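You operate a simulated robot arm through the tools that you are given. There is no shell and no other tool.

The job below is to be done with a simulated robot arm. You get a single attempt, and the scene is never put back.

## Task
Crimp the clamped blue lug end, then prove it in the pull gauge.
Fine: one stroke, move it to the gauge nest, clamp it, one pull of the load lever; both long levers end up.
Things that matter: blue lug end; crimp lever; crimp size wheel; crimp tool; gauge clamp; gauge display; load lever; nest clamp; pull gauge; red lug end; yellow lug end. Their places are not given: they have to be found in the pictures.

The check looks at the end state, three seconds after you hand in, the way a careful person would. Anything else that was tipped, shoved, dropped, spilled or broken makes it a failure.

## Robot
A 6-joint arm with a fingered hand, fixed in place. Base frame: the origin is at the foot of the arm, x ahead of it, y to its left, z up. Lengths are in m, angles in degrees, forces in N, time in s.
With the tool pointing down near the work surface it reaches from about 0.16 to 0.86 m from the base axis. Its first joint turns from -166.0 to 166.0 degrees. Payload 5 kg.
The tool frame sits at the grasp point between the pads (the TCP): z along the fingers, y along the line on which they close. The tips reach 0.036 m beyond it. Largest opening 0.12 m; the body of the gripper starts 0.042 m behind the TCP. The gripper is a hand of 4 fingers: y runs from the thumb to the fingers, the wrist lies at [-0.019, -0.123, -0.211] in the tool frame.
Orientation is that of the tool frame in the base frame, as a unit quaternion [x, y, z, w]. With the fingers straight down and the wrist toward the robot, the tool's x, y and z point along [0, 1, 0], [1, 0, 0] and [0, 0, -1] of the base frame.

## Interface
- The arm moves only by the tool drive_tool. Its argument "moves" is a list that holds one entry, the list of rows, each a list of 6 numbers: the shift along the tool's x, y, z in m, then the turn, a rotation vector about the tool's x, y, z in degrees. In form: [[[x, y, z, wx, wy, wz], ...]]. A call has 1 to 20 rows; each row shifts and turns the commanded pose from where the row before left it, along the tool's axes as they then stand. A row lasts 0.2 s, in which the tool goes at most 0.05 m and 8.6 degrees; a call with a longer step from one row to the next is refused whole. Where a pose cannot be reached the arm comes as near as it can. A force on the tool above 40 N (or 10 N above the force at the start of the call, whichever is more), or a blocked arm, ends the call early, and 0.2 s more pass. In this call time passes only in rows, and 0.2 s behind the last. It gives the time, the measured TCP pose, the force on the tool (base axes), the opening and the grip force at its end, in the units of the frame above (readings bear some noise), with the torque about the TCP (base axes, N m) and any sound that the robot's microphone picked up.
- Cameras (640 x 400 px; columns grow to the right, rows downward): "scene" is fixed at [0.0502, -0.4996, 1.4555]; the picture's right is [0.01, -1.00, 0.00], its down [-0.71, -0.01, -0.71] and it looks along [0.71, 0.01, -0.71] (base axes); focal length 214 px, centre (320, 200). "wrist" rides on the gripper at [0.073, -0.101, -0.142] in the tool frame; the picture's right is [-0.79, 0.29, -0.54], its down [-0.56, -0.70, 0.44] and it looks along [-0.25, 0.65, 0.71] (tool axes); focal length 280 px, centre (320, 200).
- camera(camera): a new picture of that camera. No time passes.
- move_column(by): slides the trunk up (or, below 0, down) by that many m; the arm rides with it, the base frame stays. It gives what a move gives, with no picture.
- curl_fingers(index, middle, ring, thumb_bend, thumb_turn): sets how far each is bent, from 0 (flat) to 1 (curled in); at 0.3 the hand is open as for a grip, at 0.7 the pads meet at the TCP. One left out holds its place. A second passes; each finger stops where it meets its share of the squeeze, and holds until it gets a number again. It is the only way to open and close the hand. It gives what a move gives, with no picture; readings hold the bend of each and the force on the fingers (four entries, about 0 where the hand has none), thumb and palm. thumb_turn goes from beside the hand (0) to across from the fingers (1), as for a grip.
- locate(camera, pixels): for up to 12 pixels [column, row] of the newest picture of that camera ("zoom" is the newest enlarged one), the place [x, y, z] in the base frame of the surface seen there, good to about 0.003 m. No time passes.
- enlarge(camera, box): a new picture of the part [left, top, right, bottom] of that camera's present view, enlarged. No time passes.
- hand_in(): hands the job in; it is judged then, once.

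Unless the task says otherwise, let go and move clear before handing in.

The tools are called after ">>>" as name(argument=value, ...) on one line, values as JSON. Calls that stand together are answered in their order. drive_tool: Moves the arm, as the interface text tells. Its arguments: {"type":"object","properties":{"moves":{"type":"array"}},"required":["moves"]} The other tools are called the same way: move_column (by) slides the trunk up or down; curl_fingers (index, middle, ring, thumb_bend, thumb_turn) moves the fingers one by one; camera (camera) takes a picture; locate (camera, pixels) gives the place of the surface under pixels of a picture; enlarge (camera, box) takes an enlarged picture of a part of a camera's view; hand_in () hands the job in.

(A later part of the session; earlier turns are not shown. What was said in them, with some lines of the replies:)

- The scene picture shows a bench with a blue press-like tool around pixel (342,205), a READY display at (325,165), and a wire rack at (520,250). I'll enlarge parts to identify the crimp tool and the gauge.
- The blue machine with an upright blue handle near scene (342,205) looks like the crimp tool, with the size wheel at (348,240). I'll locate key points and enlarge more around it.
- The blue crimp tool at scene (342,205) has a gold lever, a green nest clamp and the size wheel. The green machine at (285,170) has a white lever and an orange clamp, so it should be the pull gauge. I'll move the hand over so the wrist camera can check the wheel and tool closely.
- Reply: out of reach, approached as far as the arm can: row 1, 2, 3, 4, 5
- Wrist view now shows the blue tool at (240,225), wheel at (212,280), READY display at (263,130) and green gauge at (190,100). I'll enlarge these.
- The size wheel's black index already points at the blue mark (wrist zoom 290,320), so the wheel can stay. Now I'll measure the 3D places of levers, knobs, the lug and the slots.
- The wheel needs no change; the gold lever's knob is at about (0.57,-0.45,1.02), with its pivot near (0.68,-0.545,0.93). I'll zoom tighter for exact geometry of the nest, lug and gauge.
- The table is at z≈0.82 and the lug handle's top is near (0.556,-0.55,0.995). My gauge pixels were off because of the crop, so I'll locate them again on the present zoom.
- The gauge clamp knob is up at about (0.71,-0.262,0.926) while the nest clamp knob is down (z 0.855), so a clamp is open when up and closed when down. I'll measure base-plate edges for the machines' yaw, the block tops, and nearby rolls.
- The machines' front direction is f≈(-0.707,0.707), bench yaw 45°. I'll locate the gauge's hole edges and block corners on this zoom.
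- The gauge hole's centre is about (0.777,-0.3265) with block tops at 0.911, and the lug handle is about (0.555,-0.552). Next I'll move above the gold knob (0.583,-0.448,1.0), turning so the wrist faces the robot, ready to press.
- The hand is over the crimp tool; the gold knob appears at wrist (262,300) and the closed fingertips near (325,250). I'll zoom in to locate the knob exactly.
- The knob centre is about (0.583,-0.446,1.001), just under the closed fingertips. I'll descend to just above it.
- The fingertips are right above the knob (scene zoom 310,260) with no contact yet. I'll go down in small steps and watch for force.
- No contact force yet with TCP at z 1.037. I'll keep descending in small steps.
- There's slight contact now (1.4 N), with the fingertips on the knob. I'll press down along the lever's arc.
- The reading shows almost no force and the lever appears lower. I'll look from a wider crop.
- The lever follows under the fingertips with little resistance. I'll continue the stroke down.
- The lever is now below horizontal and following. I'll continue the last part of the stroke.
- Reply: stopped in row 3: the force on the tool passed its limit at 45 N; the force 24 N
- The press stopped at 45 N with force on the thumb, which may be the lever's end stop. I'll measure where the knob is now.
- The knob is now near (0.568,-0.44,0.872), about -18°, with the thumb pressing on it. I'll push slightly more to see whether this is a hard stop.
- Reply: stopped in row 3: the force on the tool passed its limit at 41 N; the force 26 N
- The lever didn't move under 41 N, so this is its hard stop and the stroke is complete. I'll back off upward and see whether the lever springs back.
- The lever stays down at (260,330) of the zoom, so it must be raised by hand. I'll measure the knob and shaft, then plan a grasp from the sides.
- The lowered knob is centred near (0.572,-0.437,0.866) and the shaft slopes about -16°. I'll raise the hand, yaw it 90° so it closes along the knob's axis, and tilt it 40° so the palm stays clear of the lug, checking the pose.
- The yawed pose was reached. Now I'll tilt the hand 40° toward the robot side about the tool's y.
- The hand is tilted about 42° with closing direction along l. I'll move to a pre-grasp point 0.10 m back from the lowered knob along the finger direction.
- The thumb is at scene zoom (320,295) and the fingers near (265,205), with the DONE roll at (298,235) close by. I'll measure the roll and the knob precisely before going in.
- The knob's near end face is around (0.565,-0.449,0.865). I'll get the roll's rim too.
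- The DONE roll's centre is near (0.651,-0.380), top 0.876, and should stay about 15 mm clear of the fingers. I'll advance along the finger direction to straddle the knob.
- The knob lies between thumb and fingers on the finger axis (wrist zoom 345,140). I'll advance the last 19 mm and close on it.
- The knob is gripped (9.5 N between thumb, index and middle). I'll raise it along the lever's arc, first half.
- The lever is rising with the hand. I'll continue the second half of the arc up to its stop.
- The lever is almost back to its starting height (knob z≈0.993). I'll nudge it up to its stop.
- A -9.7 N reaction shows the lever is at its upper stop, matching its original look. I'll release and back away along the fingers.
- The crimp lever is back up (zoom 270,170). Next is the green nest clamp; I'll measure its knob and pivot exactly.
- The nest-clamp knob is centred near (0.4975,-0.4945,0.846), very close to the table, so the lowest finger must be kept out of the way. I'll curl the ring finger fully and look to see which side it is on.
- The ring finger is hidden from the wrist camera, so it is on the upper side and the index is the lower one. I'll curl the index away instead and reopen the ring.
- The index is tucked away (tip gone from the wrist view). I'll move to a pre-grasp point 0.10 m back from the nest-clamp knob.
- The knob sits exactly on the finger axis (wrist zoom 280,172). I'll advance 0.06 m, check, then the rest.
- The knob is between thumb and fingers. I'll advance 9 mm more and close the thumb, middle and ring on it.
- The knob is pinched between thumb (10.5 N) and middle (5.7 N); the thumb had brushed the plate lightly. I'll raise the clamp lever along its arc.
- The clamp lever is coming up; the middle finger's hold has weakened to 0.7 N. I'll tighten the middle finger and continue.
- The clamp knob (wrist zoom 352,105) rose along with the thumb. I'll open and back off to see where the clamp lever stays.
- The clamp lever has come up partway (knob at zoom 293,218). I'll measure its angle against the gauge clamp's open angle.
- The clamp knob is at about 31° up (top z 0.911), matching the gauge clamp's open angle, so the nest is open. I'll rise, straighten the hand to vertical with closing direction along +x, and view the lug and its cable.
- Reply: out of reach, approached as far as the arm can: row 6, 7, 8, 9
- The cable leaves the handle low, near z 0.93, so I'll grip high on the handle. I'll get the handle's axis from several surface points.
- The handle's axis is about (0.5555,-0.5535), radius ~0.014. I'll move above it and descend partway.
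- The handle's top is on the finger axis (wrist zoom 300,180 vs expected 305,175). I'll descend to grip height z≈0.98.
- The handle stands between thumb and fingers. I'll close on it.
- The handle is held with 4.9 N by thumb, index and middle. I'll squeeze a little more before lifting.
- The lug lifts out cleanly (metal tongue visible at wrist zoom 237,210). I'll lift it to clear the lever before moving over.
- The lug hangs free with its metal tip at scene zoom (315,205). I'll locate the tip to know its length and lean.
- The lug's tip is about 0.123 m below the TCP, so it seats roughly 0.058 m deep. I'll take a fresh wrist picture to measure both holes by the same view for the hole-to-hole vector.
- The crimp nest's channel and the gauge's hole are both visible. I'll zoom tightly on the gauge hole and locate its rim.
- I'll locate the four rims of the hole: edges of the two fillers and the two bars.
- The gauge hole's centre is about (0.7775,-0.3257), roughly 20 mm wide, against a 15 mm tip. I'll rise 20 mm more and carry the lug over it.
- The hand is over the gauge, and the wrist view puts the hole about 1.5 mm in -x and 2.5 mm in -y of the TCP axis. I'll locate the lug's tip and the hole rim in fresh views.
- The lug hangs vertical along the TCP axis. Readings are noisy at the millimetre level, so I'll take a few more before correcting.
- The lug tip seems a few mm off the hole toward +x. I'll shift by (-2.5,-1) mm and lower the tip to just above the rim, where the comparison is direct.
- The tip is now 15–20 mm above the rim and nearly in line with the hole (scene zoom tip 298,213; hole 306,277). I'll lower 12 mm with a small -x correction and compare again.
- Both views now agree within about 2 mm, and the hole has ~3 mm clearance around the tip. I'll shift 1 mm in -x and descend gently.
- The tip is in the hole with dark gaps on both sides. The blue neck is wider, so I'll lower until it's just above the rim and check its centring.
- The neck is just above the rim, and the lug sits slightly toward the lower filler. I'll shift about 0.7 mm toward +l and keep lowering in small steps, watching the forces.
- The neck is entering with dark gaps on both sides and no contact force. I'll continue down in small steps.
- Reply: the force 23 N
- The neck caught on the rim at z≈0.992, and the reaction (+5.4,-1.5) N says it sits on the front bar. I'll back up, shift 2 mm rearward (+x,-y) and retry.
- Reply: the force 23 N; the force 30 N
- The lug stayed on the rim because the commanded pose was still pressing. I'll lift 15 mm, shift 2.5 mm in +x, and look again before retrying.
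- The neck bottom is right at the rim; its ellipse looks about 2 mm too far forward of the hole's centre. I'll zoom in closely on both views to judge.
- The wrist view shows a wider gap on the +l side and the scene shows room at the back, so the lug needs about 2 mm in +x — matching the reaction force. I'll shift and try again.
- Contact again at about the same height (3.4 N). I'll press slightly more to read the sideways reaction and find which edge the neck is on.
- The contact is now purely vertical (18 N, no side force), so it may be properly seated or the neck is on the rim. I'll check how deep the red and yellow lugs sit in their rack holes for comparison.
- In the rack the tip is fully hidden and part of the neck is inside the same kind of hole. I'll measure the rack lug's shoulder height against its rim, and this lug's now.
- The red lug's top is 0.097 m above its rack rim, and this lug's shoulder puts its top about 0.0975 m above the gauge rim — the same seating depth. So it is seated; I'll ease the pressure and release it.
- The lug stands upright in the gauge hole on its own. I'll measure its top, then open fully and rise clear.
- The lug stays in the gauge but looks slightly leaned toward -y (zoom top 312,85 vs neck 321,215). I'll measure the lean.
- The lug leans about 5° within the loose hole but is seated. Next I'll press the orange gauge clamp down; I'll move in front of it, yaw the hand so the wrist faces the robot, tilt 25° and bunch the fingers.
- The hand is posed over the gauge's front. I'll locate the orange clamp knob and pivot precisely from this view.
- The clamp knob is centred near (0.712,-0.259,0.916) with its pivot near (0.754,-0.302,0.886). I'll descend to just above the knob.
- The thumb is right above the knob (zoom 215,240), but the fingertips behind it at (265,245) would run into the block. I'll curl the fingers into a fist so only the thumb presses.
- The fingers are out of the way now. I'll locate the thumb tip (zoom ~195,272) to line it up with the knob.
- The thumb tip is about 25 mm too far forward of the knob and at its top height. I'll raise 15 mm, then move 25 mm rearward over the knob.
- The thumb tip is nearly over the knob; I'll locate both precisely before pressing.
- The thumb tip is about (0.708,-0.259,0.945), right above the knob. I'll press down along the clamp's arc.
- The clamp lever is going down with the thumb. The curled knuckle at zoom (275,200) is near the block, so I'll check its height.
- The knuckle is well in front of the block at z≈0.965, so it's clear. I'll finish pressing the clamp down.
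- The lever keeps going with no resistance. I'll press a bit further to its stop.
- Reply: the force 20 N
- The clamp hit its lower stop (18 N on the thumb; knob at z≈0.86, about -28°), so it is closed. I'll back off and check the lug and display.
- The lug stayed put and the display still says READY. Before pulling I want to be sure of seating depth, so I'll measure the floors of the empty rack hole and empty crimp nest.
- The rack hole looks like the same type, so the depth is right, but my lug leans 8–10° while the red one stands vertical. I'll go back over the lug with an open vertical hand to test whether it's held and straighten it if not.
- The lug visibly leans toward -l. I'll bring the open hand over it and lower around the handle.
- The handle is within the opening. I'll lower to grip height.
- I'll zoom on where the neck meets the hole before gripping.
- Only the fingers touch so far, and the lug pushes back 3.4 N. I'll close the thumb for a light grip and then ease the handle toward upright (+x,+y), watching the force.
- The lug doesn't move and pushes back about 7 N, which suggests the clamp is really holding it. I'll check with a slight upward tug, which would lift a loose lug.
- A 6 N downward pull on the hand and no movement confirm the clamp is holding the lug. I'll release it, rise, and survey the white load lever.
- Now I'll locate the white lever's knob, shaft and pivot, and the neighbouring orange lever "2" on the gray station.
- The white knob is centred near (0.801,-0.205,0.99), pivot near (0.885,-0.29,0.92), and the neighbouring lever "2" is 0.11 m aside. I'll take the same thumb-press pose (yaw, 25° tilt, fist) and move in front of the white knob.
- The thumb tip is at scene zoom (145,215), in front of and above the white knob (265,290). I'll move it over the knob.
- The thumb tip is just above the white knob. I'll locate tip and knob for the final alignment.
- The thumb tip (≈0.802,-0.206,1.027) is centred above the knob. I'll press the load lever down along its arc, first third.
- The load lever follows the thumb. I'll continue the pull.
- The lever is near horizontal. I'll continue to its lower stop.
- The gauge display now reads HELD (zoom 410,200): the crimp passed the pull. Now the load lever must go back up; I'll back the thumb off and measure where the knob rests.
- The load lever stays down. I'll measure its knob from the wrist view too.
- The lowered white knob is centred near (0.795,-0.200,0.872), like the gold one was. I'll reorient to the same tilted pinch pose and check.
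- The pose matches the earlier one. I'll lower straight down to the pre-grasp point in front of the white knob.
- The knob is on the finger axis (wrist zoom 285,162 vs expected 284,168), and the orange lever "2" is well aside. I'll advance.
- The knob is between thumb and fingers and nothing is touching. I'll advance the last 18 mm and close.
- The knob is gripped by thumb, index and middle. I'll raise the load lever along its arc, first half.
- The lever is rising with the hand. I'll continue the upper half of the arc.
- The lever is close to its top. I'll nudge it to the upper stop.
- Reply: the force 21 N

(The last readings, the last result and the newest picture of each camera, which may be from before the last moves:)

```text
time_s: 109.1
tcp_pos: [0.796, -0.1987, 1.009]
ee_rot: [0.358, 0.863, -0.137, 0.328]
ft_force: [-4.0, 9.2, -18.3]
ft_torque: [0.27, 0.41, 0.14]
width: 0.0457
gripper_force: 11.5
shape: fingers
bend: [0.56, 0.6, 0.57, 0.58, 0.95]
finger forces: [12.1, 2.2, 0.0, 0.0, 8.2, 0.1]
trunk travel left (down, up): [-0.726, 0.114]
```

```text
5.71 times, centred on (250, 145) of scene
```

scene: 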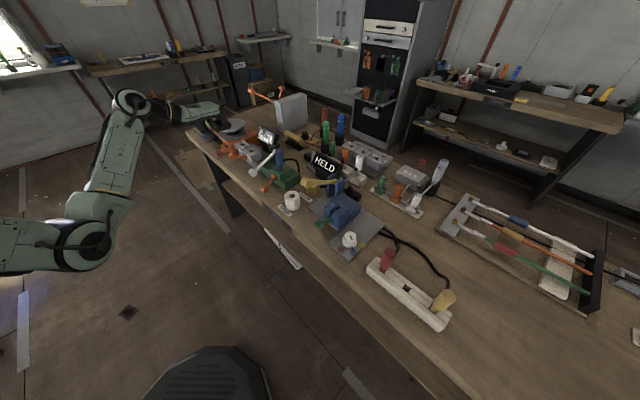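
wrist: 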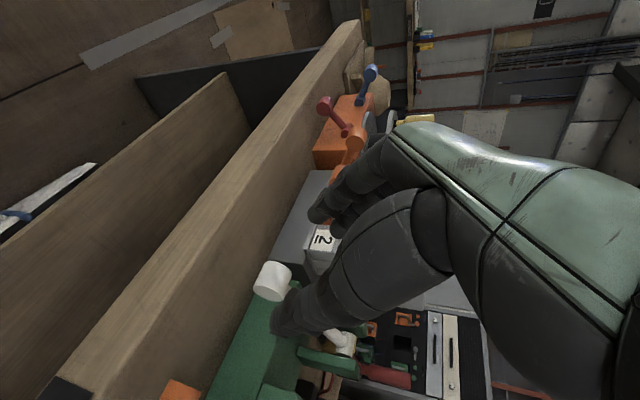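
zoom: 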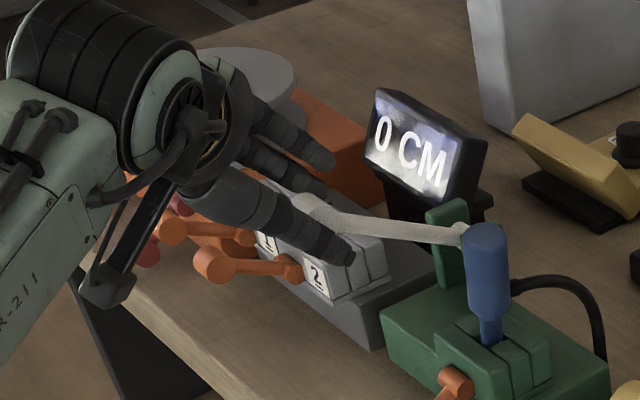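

An 18 N reaction shows the lever is at its upper stop. I'll relax, open and back away.

>>> drive_tool(moves=[[[0.003, 0, 0.001, 0, 0, 0]]])

>>> curl_fingers(index=0.42, middle=0.42, ring=0.42, thumb_bend=0.42)

>>> drive_tool(moves=[[[0, 0, -0.02, 0, 0, 0], [0, 0, -0.04, 0, 0, 0], [0, 0, -0.045, 0, 0, 0], [0, 0, -0.045, 0, 0, 0]]])

>>> camera(camera="scene")

>>> enlarge(camera="scene", box=[230, 110, 350, 220])

>>> enlarge(camera="scene", box=[300, 170, 460, 330])

```text
time_s: 109.5
tcp_pos: [0.7976, -0.1975, 1.0084]
ee_rot: [0.358, 0.863, -0.137, 0.33]
ft_force: [-5.3, 7.5, -16.3]
ft_torque: [0.24, 0.32, 0.1]
width: 0.0461
gripper_force: 11.1
shape: fingers
bend: [0.56, 0.6, 0.57, 0.58, 0.95]
finger forces: [11.3, 2.3, 0.0, 0.0, 8.2, 0.0]
trunk travel left (down, up): [-0.726, 0.114]
```

```text
time_s: 110.5
tcp_pos: [0.7963, -0.1992, 1.0105]
ee_rot: [0.358, 0.862, -0.135, 0.332]
ft_force: [-0.4, 0.2, -0.5]
ft_torque: [-0.03, -0.02, 0.01]
width: 0.0878
gripper_force: 0.0
shape: fingers
bend: [0.42, 0.42, 0.42, 0.42, 0.98]
finger forces: [0.1, 0.0, 0.0, 0.0, 0.1, 0.1]
trunk travel left (down, up): [-0.726, 0.114]
```

```text
time_s: 111.5
tcp_pos: [0.7242, -0.1274, 1.1228]
ee_rot: [0.359, 0.862, -0.135, 0.332]
ft_force: [0.1, -0.1, 0.7]
ft_torque: [0.0, -0.01, 0.01]
width: 0.0878
gripper_force: 0.0
shape: fingers
bend: [0.42, 0.42, 0.42, 0.42, 0.98]
finger forces: [0.0, 0.1, 0.0, 0.0, 0.0, 0.0]
trunk travel left (down, up): [-0.726, 0.114]
```

```text
taken
```

scene: 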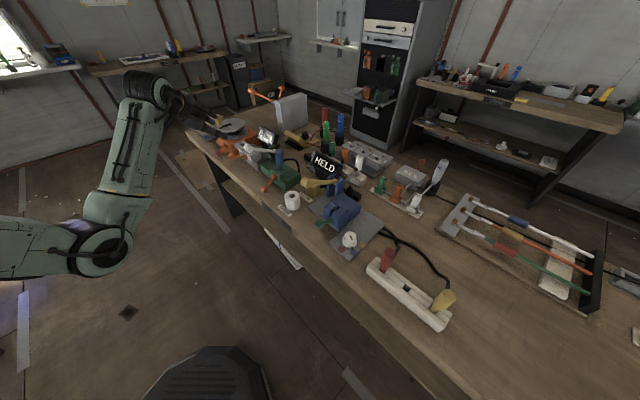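

```text
3.64 times, centred on (290, 165) of scene
```

zoom: 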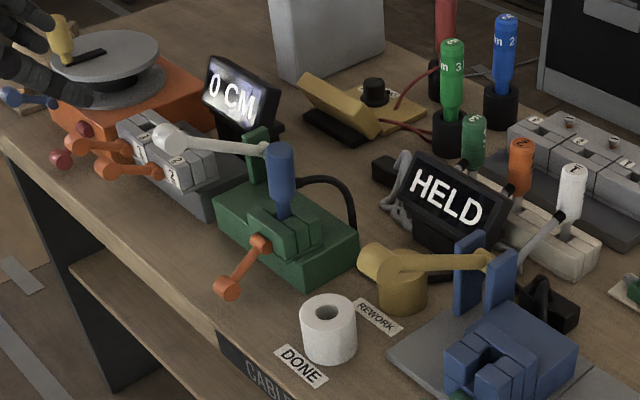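

```text
2.50 times, centred on (380, 250) of scene
```

zoom: 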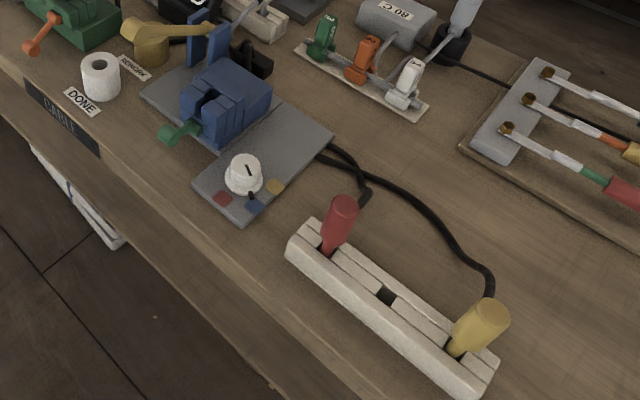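

Both long levers are up, the gauge display reads HELD, the clamp is closed on the blue lug, and the red and yellow lugs, rolls and wheel look undisturbed. I'll retreat a bit more to be clear before handing in.

>>> drive_tool(moves=[[[0, 0, -0.04, 0, 0, 0], [0, 0, -0.04, 0, 0, 0]]])

>>> camera(camera="scene")

>>> enlarge(camera="scene", box=[180, 90, 340, 210])

```text
time_s: 112.1
tcp_pos: [0.6871, -0.088, 1.1818]
ee_rot: [0.358, 0.862, -0.136, 0.333]
ft_force: [-0.1, -0.2, -0.6]
ft_torque: [-0.01, 0.02, 0.0]
width: 0.088
gripper_force: 0.0
shape: fingers
bend: [0.42, 0.42, 0.42, 0.42, 0.98]
finger forces: [0.0, 0.0, 0.0, 0.0, 0.0, 0.1]
trunk travel left (down, up): [-0.726, 0.114]
```

```text
taken
```

scene: 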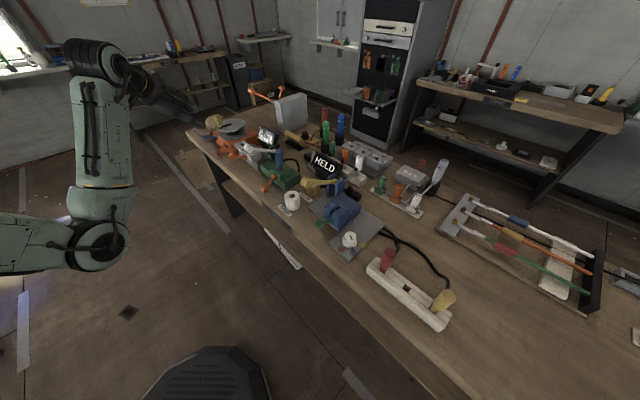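

```text
3.33 times, centred on (260, 150) of scene
```

zoom: 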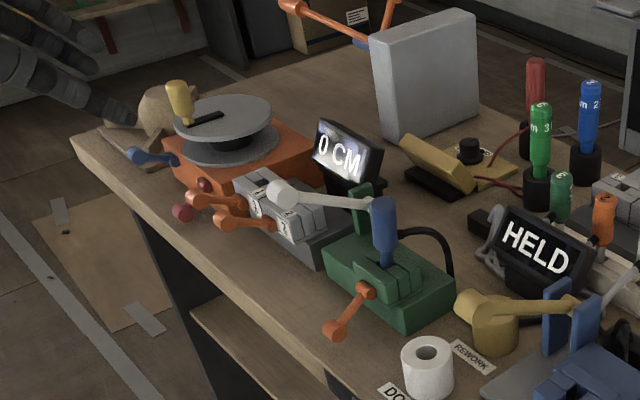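

The hand is clear, the display shows HELD (zoom 535,248), the lug is clamped in the gauge, and both long levers are up with nothing else disturbed. I'm handing in.

>>> hand_in()

```text
The job is handed in.
```

The blue lug end is crimped and clamped in the pull gauge. After one pull of the load lever, the gauge display reads HELD. I've handed the job in; no pass/fail result came back.

- **Crimp:** the size wheel was already on blue, so I left it. I gave the crimp lever one full stroke down to its stop and brought it back up.
- **Gauge:** I opened the nest clamp, moved the lug to the gauge nest and closed the gauge clamp. Before pulling, I tugged the lug lightly up and sideways, and it did not move.
- **End state:** both long levers are up, and the last pictures show nothing else on the bench moved or knocked over. The nest clamp on the crimp tool is still open.

- **Lean:** the lug leans a few degrees in the gauge nest, by my estimate 5 to 10. It sits about as far above the rim as the red lug does in its rack.
- **Light contact:** my thumb pressed the size-wheel plate at roughly 5 N while I was opening the nest clamp. The plate and wheel did not shift.
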